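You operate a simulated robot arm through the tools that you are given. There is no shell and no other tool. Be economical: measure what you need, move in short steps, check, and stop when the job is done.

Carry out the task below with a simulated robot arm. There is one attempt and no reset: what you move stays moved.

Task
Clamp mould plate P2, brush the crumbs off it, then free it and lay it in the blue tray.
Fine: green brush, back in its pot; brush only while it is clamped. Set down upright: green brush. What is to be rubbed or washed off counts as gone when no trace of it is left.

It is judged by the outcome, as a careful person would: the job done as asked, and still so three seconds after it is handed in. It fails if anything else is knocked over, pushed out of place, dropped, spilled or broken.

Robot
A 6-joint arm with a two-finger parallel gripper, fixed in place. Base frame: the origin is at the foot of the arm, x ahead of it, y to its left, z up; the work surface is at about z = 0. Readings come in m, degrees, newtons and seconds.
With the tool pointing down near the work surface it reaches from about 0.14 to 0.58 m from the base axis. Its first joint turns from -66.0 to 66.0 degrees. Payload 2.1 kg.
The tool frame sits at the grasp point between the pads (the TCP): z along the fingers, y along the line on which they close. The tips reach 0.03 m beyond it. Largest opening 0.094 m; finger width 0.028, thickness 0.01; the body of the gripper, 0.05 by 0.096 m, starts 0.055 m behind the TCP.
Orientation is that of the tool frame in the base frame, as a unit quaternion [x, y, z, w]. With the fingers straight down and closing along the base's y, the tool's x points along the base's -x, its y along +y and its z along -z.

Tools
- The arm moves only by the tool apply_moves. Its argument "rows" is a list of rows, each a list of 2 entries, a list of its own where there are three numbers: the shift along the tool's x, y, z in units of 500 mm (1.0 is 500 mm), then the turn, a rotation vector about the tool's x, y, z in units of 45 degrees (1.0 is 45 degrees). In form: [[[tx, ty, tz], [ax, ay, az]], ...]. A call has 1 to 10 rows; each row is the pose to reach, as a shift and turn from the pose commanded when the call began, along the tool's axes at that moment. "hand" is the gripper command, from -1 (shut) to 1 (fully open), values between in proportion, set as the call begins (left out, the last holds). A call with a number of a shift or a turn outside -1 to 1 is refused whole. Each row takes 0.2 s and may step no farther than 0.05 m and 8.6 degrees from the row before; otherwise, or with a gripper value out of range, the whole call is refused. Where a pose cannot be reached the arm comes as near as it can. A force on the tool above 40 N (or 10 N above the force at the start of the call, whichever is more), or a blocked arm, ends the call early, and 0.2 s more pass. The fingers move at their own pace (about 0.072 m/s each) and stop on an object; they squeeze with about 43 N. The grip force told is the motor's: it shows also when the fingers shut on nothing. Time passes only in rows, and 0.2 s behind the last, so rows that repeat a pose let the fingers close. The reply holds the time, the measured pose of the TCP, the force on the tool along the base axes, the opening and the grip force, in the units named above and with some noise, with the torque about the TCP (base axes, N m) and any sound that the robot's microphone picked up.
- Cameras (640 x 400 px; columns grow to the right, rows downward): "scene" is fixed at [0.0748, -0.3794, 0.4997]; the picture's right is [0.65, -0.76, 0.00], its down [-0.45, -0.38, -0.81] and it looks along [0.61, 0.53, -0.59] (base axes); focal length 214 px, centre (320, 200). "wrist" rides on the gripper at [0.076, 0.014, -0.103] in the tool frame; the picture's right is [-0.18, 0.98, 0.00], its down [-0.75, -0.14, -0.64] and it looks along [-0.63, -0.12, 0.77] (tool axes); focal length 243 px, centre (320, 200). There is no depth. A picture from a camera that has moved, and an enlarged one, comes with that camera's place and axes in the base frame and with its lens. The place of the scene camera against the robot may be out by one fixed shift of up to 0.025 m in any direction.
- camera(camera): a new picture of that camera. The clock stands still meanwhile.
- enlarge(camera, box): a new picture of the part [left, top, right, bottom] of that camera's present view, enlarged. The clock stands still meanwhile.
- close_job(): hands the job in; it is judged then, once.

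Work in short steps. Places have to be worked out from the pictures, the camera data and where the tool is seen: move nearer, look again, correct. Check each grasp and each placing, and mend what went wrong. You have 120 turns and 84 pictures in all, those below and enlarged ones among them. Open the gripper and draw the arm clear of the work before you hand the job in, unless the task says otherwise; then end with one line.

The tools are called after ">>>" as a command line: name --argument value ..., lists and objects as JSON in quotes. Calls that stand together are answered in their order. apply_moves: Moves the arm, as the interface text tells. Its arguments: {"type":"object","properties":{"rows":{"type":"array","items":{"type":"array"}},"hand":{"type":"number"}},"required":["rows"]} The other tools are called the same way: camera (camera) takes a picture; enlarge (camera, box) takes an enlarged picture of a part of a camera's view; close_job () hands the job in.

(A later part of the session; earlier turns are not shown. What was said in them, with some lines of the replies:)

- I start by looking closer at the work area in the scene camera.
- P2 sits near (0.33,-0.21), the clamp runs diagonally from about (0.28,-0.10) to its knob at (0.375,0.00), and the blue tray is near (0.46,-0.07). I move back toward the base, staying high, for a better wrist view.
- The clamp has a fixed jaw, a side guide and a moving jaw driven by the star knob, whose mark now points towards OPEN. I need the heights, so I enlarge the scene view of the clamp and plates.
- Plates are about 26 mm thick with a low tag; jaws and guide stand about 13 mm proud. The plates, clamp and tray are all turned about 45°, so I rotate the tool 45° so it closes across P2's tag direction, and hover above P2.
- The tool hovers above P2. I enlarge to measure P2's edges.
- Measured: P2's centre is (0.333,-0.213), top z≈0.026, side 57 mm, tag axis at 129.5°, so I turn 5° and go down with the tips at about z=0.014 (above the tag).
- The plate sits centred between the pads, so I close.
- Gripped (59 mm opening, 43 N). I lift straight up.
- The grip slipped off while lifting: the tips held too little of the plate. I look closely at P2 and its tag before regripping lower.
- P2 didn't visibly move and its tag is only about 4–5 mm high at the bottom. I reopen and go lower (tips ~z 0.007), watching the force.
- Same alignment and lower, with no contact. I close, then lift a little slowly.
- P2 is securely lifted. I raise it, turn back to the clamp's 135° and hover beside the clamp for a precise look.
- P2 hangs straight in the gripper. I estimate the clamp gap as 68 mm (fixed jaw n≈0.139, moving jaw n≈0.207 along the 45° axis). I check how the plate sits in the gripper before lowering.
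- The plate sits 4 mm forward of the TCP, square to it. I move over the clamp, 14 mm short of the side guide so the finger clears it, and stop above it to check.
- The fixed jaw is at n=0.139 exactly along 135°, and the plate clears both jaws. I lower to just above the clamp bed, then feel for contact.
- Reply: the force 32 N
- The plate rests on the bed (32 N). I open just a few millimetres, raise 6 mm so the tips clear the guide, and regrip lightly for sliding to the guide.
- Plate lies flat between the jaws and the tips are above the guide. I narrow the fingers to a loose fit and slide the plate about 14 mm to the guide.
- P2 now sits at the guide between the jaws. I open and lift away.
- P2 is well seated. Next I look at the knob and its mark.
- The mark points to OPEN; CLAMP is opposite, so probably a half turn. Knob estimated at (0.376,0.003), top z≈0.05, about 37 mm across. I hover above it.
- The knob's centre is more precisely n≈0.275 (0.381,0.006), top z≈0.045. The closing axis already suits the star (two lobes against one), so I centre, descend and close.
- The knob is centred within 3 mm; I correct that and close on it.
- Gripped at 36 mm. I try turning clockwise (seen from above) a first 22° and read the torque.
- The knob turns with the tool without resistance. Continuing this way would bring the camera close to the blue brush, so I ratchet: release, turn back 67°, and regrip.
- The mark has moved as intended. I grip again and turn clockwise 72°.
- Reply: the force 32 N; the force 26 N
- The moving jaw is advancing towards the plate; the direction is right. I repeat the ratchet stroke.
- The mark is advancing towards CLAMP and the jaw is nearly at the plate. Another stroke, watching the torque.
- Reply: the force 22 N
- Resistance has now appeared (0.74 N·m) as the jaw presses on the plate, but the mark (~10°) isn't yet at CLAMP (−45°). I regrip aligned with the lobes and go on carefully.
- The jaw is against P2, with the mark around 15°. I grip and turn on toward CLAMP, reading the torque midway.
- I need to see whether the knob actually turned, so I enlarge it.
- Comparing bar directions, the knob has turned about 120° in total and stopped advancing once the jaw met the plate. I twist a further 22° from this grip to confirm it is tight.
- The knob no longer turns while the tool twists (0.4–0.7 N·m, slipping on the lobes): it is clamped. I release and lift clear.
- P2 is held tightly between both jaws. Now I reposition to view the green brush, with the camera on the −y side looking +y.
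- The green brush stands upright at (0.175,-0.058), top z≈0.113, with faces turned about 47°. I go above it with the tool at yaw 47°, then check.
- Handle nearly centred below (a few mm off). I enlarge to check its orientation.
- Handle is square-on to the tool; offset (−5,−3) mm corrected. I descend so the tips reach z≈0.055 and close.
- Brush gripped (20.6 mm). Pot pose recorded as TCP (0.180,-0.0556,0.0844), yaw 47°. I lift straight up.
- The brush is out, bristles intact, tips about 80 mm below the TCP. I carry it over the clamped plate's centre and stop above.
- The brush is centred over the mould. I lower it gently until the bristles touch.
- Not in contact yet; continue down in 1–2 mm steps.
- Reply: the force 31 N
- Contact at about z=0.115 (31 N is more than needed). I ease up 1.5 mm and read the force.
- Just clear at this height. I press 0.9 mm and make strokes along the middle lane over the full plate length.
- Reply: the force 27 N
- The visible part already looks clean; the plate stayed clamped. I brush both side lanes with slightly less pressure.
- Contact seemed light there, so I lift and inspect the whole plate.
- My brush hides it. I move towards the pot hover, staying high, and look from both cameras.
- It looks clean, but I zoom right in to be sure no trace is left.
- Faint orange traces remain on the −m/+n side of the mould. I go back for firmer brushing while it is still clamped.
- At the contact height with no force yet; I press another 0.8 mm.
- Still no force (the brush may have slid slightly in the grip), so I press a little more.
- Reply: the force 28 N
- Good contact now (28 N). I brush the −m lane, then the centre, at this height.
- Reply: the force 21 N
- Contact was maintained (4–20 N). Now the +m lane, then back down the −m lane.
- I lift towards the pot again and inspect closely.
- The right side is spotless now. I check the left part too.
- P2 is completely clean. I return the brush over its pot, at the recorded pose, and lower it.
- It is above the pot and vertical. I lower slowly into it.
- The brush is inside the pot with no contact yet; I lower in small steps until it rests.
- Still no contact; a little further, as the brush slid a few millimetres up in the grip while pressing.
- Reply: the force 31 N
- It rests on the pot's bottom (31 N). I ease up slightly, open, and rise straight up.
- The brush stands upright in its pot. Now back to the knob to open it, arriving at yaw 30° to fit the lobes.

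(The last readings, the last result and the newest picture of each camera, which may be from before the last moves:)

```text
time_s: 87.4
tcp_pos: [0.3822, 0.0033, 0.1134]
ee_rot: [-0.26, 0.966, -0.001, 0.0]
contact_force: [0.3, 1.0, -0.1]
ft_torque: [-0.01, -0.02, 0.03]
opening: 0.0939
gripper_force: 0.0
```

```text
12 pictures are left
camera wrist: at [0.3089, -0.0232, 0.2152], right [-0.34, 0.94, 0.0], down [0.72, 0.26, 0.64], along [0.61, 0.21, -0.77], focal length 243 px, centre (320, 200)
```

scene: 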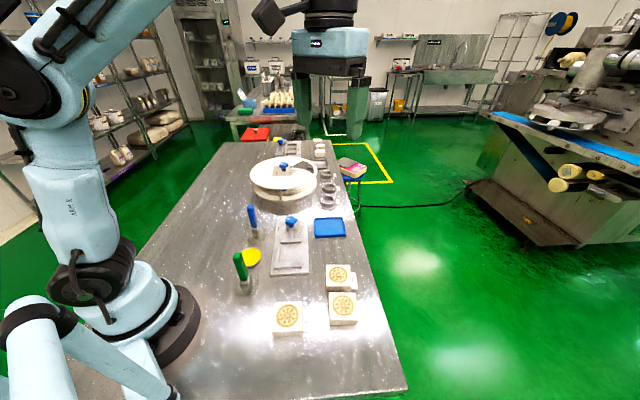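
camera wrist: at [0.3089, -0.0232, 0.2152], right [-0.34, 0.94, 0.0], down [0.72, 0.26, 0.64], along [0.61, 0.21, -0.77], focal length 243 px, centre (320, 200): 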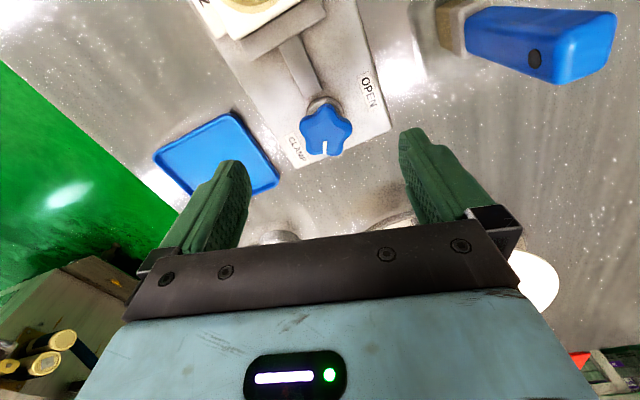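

I correct 4 mm in y, descend, close and turn counter-clockwise.

>>> apply_moves --rows '[[[-0.003, 0.008, 0.04], [0, 0, 0]], [[-0.003, 0.008, 0.09], [0, 0, 0]], [[-0.003, 0.008, 0.114], [0, 0, 0]], [[-0.003, 0.008, 0.114], [0, 0, 0]]]'

>>> apply_moves --rows '[[[0, 0, 0], [0, 0, 0]], [[0, 0, 0], [0, 0, 0]], [[0, 0, 0], [0, 0, 0]], [[0, 0, 0], [0, 0, 0]], [[0, 0, 0], [0, 0, -0.16]], [[0, 0, 0], [0, 0, -0.33]], [[0, 0, 0], [0, 0, -0.5]], [[0, 0, 0], [0, 0, -0.67]], [[0, 0, 0], [0, 0, -0.84]], [[0, 0, 0], [0, 0, -1.0]]]' --hand -1

>>> apply_moves --rows '[[[0, 0, 0], [0, 0, -0.15]], [[0, 0, 0], [0, 0, -0.3]], [[0, 0, 0], [0, 0, -0.45]], [[0, 0, 0], [0, 0, -0.6]], [[0, 0, 0], [0, 0, -0.6]]]'

>>> camera --camera "wrist"

```text
time_s: 88.4
tcp_pos: [0.3824, 0.0081, 0.0559]
ee_rot: [-0.26, 0.966, -0.002, 0.001]
contact_force: [-0.3, 0.0, -0.9]
ft_torque: [0.0, 0.0, 0.03]
opening: 0.0939
gripper_force: 0.0
```

```text
time_s: 90.6
tcp_pos: [0.3806, 0.0083, 0.0561]
ee_rot: [-0.611, 0.792, -0.003, -0.001]
contact_force: [11.3, -23.0, 13.5]
ft_torque: [0.62, 0.02, 0.0]
opening: 0.0359
gripper_force: 44.9
```

```text
time_s: 91.8
tcp_pos: [0.3816, 0.0089, 0.056]
ee_rot: [0.779, -0.627, 0.002, 0.003]
contact_force: [-0.8, -21.5, 18.6]
ft_torque: [-0.08, -0.14, 0.0]
opening: 0.0358
gripper_force: 45.3
```

```text
11 pictures are left
camera wrist: at [0.383, -0.0693, 0.1583], right [-1.0, -0.03, 0.0], down [-0.02, 0.77, 0.64], along [-0.02, 0.64, -0.77], focal length 243 px, centre (320, 200)
```

wrist: 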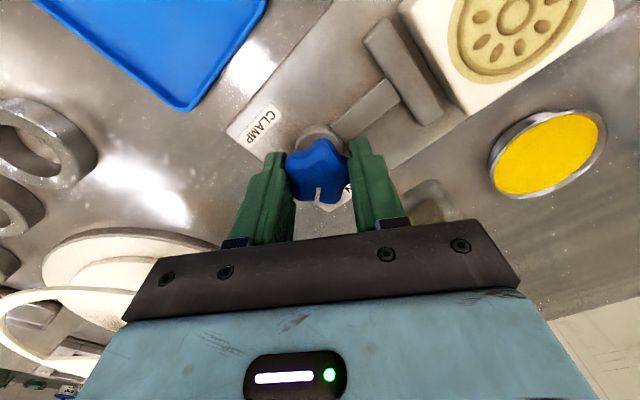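

The mark has turned about 75° back and a gap opens at the plate. One more stroke brings it to OPEN.

>>> apply_moves --rows '[[[0, 0, 0], [0, 0, 0]], [[0, 0, 0], [0, 0, 0]], [[0, 0, 0], [0, 0, 0]], [[0, 0, 0], [0, 0, 0.18]], [[0, 0, 0], [0, 0, 0.36]], [[0, 0, 0], [0, 0, 0.54]], [[0, 0, 0], [0, 0, 0.72]], [[0, 0, 0], [0, 0, 0.9]], [[0, 0, 0], [0, 0, 1.0]]]' --hand 1

>>> apply_moves --rows '[[[0, 0, 0], [0, 0, 0.15]], [[0, 0, 0], [0, 0, 0.3]], [[0, 0, 0], [0, 0, 0.45]], [[0, 0, 0], [0, 0, 0.6]], [[0, 0, 0], [0, 0, 0.6]]]'

>>> apply_moves --rows '[[[0, 0, 0], [0, 0, 0]], [[0, 0, 0], [0, 0, 0]], [[0, 0, 0], [0, 0, 0]], [[0, 0, 0], [0, 0, 0]], [[0, 0, 0], [0, 0, -0.16]], [[0, 0, 0], [0, 0, -0.33]], [[0, 0, 0], [0, 0, -0.5]], [[0, 0, 0], [0, 0, -0.67]], [[0, 0, 0], [0, 0, -0.84]], [[0, 0, 0], [0, 0, -1.0]]]' --hand -1

>>> camera --camera "wrist"

```text
time_s: 93.8
tcp_pos: [0.3816, 0.0093, 0.0538]
ee_rot: [-0.478, 0.878, -0.002, -0.001]
contact_force: [-0.4, -1.4, 0.4]
ft_torque: [0.0, -0.03, 0.02]
opening: 0.0938
gripper_force: 0.0
```

```text
time_s: 95.0
tcp_pos: [0.3813, 0.0095, 0.0546]
ee_rot: [-0.259, 0.966, -0.002, 0.001]
contact_force: [0.7, 0.1, 0.5]
ft_torque: [0.01, 0.0, -0.01]
opening: 0.094
gripper_force: 0.0
```

```text
time_s: 97.2
tcp_pos: [0.3818, 0.0085, 0.0556]
ee_rot: [-0.61, 0.792, -0.003, -0.001]
contact_force: [15.4, -24.4, -4.9]
ft_torque: [0.7, -0.12, 0.07]
opening: 0.0361
gripper_force: 44.7
```

```text
10 pictures are left
camera wrist: at [0.3477, -0.0619, 0.1581], right [-0.9, 0.43, -0.01], down [0.33, 0.7, 0.64], along [0.28, 0.58, -0.77], focal length 243 px, centre (320, 200)
```

wrist: 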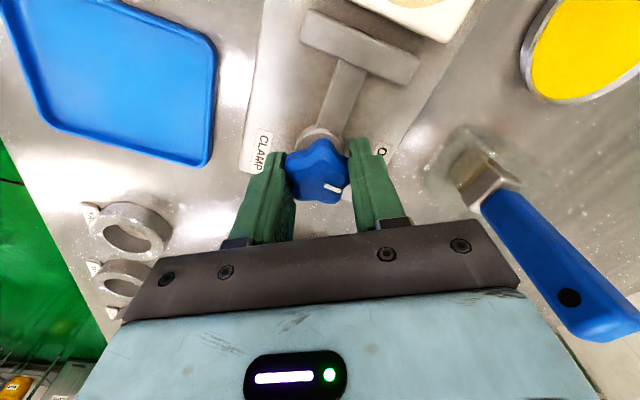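

The mark reads about 122°; a further 13° brings it back to 135° (OPEN). Then I release and lift away to view the plate.

>>> apply_moves --rows '[[[0, 0, 0], [0, 0, -0.15]], [[0, 0, 0], [0, 0, -0.3]], [[0, 0, 0], [0, 0, -0.3]]]'

>>> apply_moves --rows '[[[0, 0, 0], [0, 0, 0]], [[0, 0, 0], [0, 0, 0]], [[0, 0, 0], [0, 0, 0]], [[0, 0, -0.08], [0, 0, 0]], [[0, 0, -0.16], [0, 0, 0.15]], [[0, 0, -0.24], [0, 0, 0.3]], [[0, 0, -0.25], [0, 0, 0.45]], [[0, 0, -0.25], [0, 0, 0.6]], [[0, 0, -0.25], [0, 0, 0.75]], [[0, 0, -0.25], [0, 0, 0.9]]]' --hand 1

```text
time_s: 98.0
tcp_pos: [0.3814, 0.008, 0.0565]
ee_rot: [-0.699, 0.715, -0.004, -0.002]
contact_force: [17.2, -21.5, 15.9]
ft_torque: [-0.25, 0.4, -0.9]
opening: 0.0372
gripper_force: 44.2
```

```text
time_s: 100.2
tcp_pos: [0.3804, 0.011, 0.181]
ee_rot: [-0.407, 0.914, -0.002, -0.001]
contact_force: [0.0, 0.0, -0.3]
ft_torque: [0.02, 0.03, 0.01]
opening: 0.094
gripper_force: 0.0
```

The knob hit its open stop (−0.9 N·m). I move over P2 to regrip it.

>>> apply_moves --rows '[[[0.07, 0.002, 0], [0, 0, 0.03]], [[0.14, 0.004, 0], [0, 0, 0.067]], [[0.2176, 0.005, 0], [0, 0, 0.067]], [[0.2176, 0.005, 0.02], [0, 0, 0.067]], [[0.2176, 0.005, 0.02], [0, 0, 0.067]]]'

>>> enlarge --camera "wrist" --box '[250, 20, 390, 180]'

```text
time_s: 101.4
tcp_pos: [0.3086, -0.0694, 0.1702]
ee_rot: [-0.383, 0.924, -0.001, 0.002]
contact_force: [-0.2, 0.4, 0.6]
ft_torque: [-0.04, -0.03, 0.04]
opening: 0.0941
gripper_force: 0.1
```

```text
2.50 times, centred on (320, 100) of wrist
camera zoom: at [0.2432, -0.1142, 0.2719], right [-0.57, 0.82, 0.0], down [0.63, 0.44, 0.64], along [0.53, 0.36, -0.77], focal length 606 px, centre (320, 450)
```

zoom: 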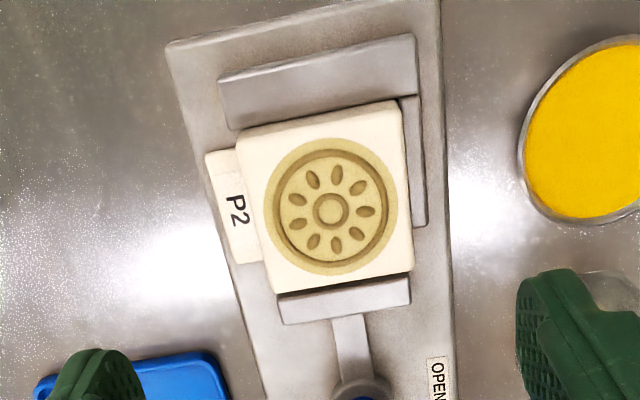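

The plate centre is 2.5–3.5 mm off the TCP. I lower to the shallow height (tips above the guide), close loosely, and slide P2 14 mm away from the guide for a deep grip.

>>> apply_moves --rows '[[[-0.005, 0.0068, 0.06], [0, 0, 0]], [[-0.005, 0.0068, 0.13], [0, 0, 0]], [[-0.005, 0.0068, 0.2], [0, 0, 0]], [[-0.005, 0.0068, 0.23], [0, 0, 0]], [[-0.005, 0.0068, 0.23], [0, 0, 0]]]'

>>> apply_moves --rows '[[[0, 0, 0], [0, 0, 0]], [[0, 0, 0], [0, 0, 0]], [[0, 0, 0], [0, 0, 0]], [[0, -0.006, 0], [0, 0, 0]], [[0, -0.012, 0], [0, 0, 0]], [[0, -0.018, 0], [0, 0, 0]], [[0, -0.024, 0], [0, 0, 0]], [[0, -0.031, 0], [0, 0, 0]], [[0, -0.031, 0], [0, 0, 0]]]' --hand 0.27

>>> camera --camera "wrist"

```text
time_s: 102.6
tcp_pos: [0.3067, -0.064, 0.0551]
ee_rot: [-0.385, 0.923, -0.002, 0.001]
contact_force: [-1.9, 0.1, 0.2]
ft_torque: [0.03, 0.02, -0.02]
opening: 0.094
gripper_force: 0.0
```

```text
time_s: 104.6
tcp_pos: [0.3177, -0.0758, 0.0576]
ee_rot: [-0.384, 0.923, -0.001, 0.0]
contact_force: [0.0, 0.5, 1.3]
ft_torque: [0.0, -0.02, -0.06]
opening: 0.0601
gripper_force: 0.2
```

```text
8 pictures are left
camera wrist: at [0.2531, -0.1213, 0.1582], right [-0.57, 0.82, 0.0], down [0.63, 0.44, 0.64], along [0.53, 0.36, -0.77], focal length 243 px, centre (320, 200)
```

wrist: 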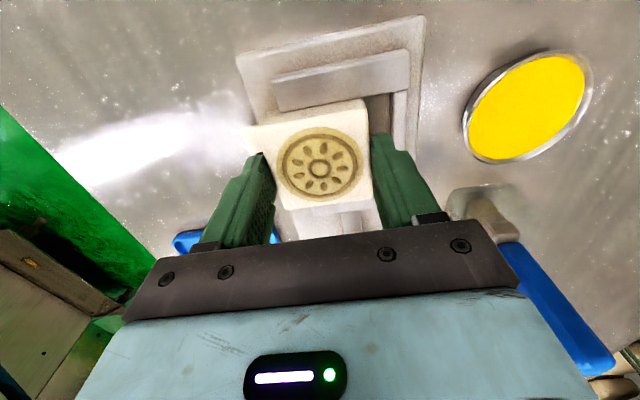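

P2 has slid clear of the guide and stayed square. I open slightly, go 9.5 mm lower, grip fully, and lift slowly.

>>> apply_moves --rows '[[[0, 0, 0], [0, 0, 0]], [[0, 0, 0], [0, 0, 0]], [[0, 0, 0.008], [0, 0, 0]], [[0, 0, 0.015], [0, 0, 0]], [[0, 0, 0.019], [0, 0, 0]], [[0, 0, 0.019], [0, 0, 0]]]' --hand 0.37

>>> apply_moves --rows '[[[0, 0, 0], [0, 0, 0]], [[0, 0, 0], [0, 0, 0]], [[0, 0, 0], [0, 0, 0]], [[0, 0, -0.01], [0, 0, 0]], [[0, 0, -0.02], [0, 0, 0]], [[0, 0, -0.035], [0, 0, 0]], [[0, 0, -0.05], [0, 0, 0]], [[0, 0, -0.07], [0, 0, 0]], [[0, 0, -0.09], [0, 0, 0]]]' --hand -1

```text
time_s: 106.0
tcp_pos: [0.3176, -0.0769, 0.0465]
ee_rot: [-0.385, 0.923, -0.003, 0.001]
contact_force: [0.1, 1.4, 10.1]
ft_torque: [-0.22, -0.26, 0.02]
opening: 0.0644
gripper_force: 0.0
```

```text
time_s: 108.0
tcp_pos: [0.3179, -0.0763, 0.0893]
ee_rot: [-0.384, 0.923, -0.001, 0.001]
contact_force: [-0.3, -0.3, -1.4]
ft_torque: [-0.04, 0.03, 0.03]
opening: 0.0591
gripper_force: 43.2
```

P2 is lifted firmly. I raise it and carry it over the blue tray, allowing for the tag's overhang.

>>> apply_moves --rows '[[[0, 0, -0.06], [0, 0, 0]], [[0, 0, -0.12], [0, 0, 0]], [[-0.05, -0.045, -0.12], [0, 0, 0]], [[-0.1, -0.09, -0.12], [0, 0, 0]], [[-0.15, -0.135, -0.12], [0, 0, 0]], [[-0.207, -0.186, -0.12], [0, 0, 0]], [[-0.207, -0.186, -0.08], [0, 0, 0]], [[-0.207, -0.186, -0.06], [0, 0, 0]], [[-0.207, -0.186, -0.06], [0, 0, 0]]]'

>>> camera --camera "wrist"

>>> enlarge --camera "scene" --box '[270, 180, 380, 260]'

```text
time_s: 110.0
tcp_pos: [0.4571, -0.0688, 0.12]
ee_rot: [-0.384, 0.923, -0.001, 0.0]
contact_force: [-0.9, 0.1, -1.7]
ft_torque: [0.02, -0.01, 0.01]
opening: 0.0591
gripper_force: 42.9
```

```text
7 pictures are left
camera wrist: at [0.3912, -0.1131, 0.2231], right [-0.57, 0.82, 0.0], down [0.63, 0.44, 0.64], along [0.53, 0.36, -0.77], focal length 243 px, centre (320, 200)
```

wrist: 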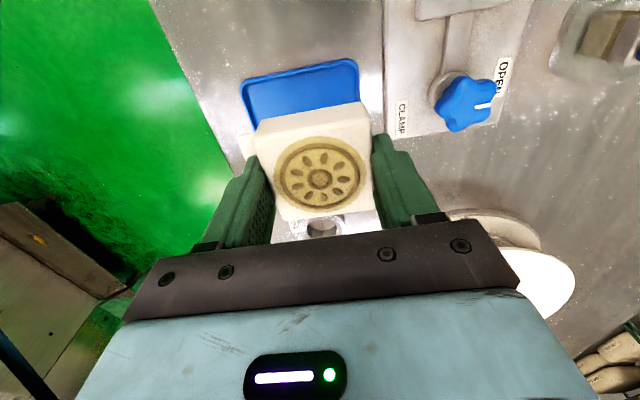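

```text
5.00 times, centred on (325, 220) of scene
camera zoom: at [0.0748, -0.3794, 0.4997], right [0.65, -0.76, 0.0], down [-0.45, -0.38, -0.81], along [0.61, 0.53, -0.59], focal length 1072 px, centre (295, 100)
```

zoom: 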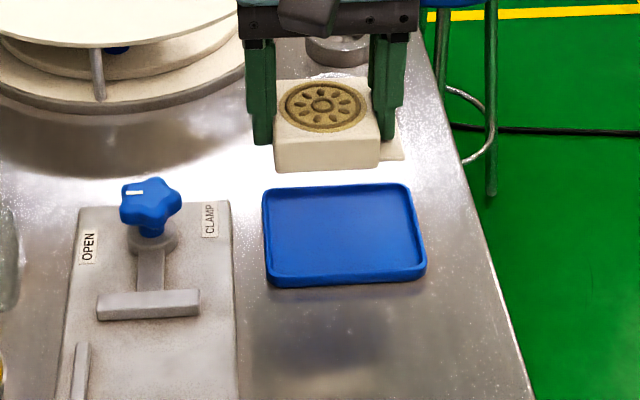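

Tray centre refined to n≈0.2765, m≈−0.382. I nudge the plate 2–4 mm accordingly and lower to just above the tray.

>>> apply_moves --rows '[[[-0.004, -0.0074, 0.03], [0, 0, 0]], [[-0.004, -0.0074, 0.08], [0, 0, 0]], [[-0.004, -0.0074, 0.12], [0, 0, 0]], [[-0.004, -0.0074, 0.138], [0, 0, 0]], [[-0.004, -0.0074, 0.138], [0, 0, 0]]]'

>>> enlarge --camera "scene" --box '[305, 200, 365, 250]'

```text
time_s: 111.2
tcp_pos: [0.4599, -0.0703, 0.0511]
ee_rot: [-0.385, 0.923, -0.001, 0.001]
contact_force: [0.1, -0.7, -2.3]
ft_torque: [-0.03, 0.0, 0.01]
opening: 0.0591
gripper_force: 43.0
```

```text
8.00 times, centred on (335, 225) of scene
camera zoom: at [0.0748, -0.3794, 0.4997], right [0.65, -0.76, 0.0], down [-0.45, -0.38, -0.81], along [0.61, 0.53, -0.59], focal length 1716 px, centre (200, 0)
```

zoom: 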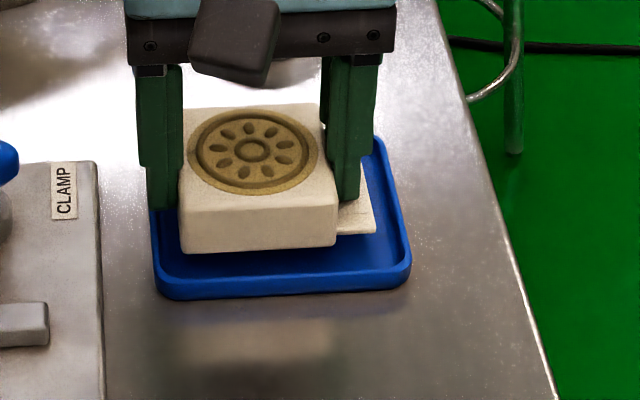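

The plate hangs within the tray outline. I shift 2 mm away from the left rim and lower in small steps until it rests.

>>> apply_moves --rows '[[[-0.002, -0.004, 0.004], [0, 0, 0]], [[-0.002, -0.004, 0.009], [0, 0, 0]], [[-0.002, -0.004, 0.012], [0, 0, 0]], [[-0.002, -0.004, 0.012], [0, 0, 0]]]'

>>> apply_moves --rows '[[[0, 0, 0.002], [0, 0, 0]], [[0, 0, 0.004], [0, 0, 0]], [[0, 0, 0.004], [0, 0, 0]]]'

```text
time_s: 112.2
tcp_pos: [0.463, -0.0696, 0.0451]
ee_rot: [-0.384, 0.923, -0.002, 0.0]
contact_force: [-0.4, 0.6, -0.7]
ft_torque: [0.01, -0.01, 0.03]
opening: 0.059
gripper_force: 42.7
```

```text
time_s: 113.0
tcp_pos: [0.4628, -0.0712, 0.0435]
ee_rot: [-0.383, 0.924, -0.002, 0.0]
contact_force: [-1.1, 0.1, -1.6]
ft_torque: [0.0, -0.02, -0.04]
opening: 0.0592
gripper_force: 43.1
```

No contact yet at 0.0435; I keep lowering in half-millimetre steps.

>>> apply_moves --rows '[[[0, 0, 0.0015], [0, 0, 0]], [[0, 0, 0.003], [0, 0, 0]], [[0, 0, 0.003], [0, 0, 0]]]'

>>> apply_moves --rows '[[[0, 0, 0.001], [0, 0, 0]], [[0, 0, 0.002], [0, 0, 0]], [[0, 0, 0.002], [0, 0, 0]]]'

```text
time_s: 113.8
tcp_pos: [0.4643, -0.071, 0.0422]
ee_rot: [-0.383, 0.924, -0.001, 0.0]
contact_force: [0.7, 1.5, 1.7]
ft_torque: [0.11, 0.06, -0.07]
opening: 0.0587
gripper_force: 43.2
```

```text
time_s: 114.6
tcp_pos: [0.4615, -0.0716, 0.0418]
ee_rot: [-0.385, 0.923, -0.001, 0.0]
contact_force: [1.3, 3.5, 13.1]
ft_torque: [0.5, 0.37, -0.11]
opening: 0.0588
gripper_force: 42.9
```

Contact comes from the +m finger touching the rim top; the plate's underside is about 1–2 mm above the floor. I ease up 0.5 mm and open just enough to let it settle, then lift away.

>>> apply_moves --rows '[[[0, 0, -0.001], [0, 0, 0]], [[0, 0, -0.001], [0, 0, 0]], [[0, 0, -0.001], [0, 0, 0]], [[0, 0, -0.02], [0, 0, 0]], [[0, 0, -0.06], [0, 0, 0]], [[0, 0, -0.12], [0, 0, 0]], [[0.04, 0, -0.2], [0, 0, 0]], [[0.1, 0, -0.26], [0, 0, 0]], [[0.16, 0.06, -0.28], [0, 0, 0]], [[0.16, 0.06, -0.28], [0, 0, 0]]]' --hand 0.4

>>> enlarge --camera "scene" --box '[300, 195, 370, 255]'

>>> camera --camera "wrist"

```text
time_s: 116.8
tcp_pos: [0.3834, -0.1072, 0.1813]
ee_rot: [-0.385, 0.923, -0.002, 0.0]
contact_force: [0.2, 0.9, 0.3]
ft_torque: [-0.01, -0.01, -0.02]
opening: 0.0656
gripper_force: 0.0
```

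```text
6.67 times, centred on (335, 225) of scene
camera zoom: at [0.0748, -0.3794, 0.4997], right [0.65, -0.76, 0.0], down [-0.45, -0.38, -0.81], along [0.61, 0.53, -0.59], focal length 1430 px, centre (220, 33)
```

zoom: 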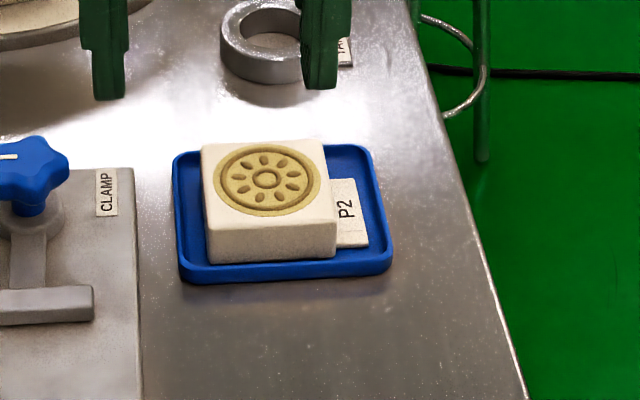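

```text
3 pictures are left
camera wrist: at [0.3179, -0.1519, 0.2848], right [-0.57, 0.82, 0.0], down [0.63, 0.44, 0.64], along [0.53, 0.36, -0.77], focal length 243 px, centre (320, 200)
```

wrist: 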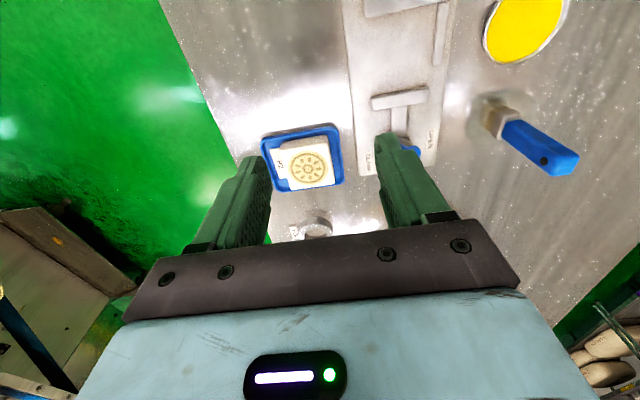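

P2 lies flat inside the blue tray. I open fully, draw the arm up and clear, and take a last overview.

>>> apply_moves --rows '[[[0.03, 0, -0.06], [0, 0, 0]], [[0.06, 0, -0.12], [0, 0, 0]], [[0.06, 0, -0.2], [0, 0, 0]], [[0.06, 0, -0.26], [0, 0, 0]], [[0.06, 0, -0.26], [0, 0, 0]]]' --hand 1

>>> enlarge --camera "scene" --box '[210, 180, 390, 340]'

```text
time_s: 118.0
tcp_pos: [0.3648, -0.1272, 0.3108]
ee_rot: [-0.384, 0.923, -0.002, 0.0]
contact_force: [0.2, -0.2, -0.4]
ft_torque: [-0.01, -0.02, 0.0]
opening: 0.0941
gripper_force: 0.1
```

```text
2.50 times, centred on (300, 260) of scene
camera zoom: at [0.0748, -0.3794, 0.4997], right [0.65, -0.76, 0.0], down [-0.45, -0.38, -0.81], along [0.61, 0.53, -0.59], focal length 536 px, centre (370, 50)
```

zoom: 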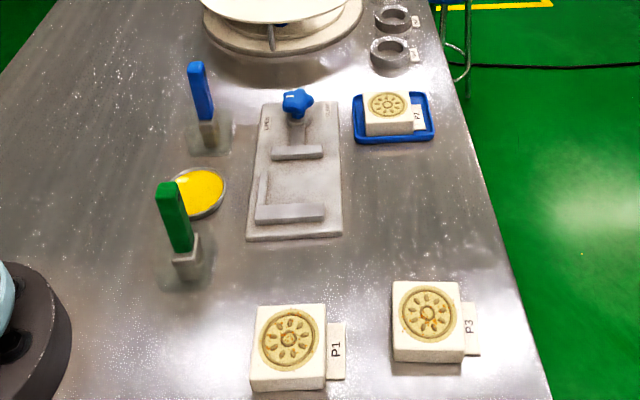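

P2 is clean and in the tray, the green brush is upright in its pot, the clamp is open, and everything else is in place. I hand the job in.

>>> close_job

```text
The job is handed in.
```

P2 was clamped, brushed clean with the green brush, freed and laid flat in the blue tray; the brush is back upright in its pot, and the job is handed in.
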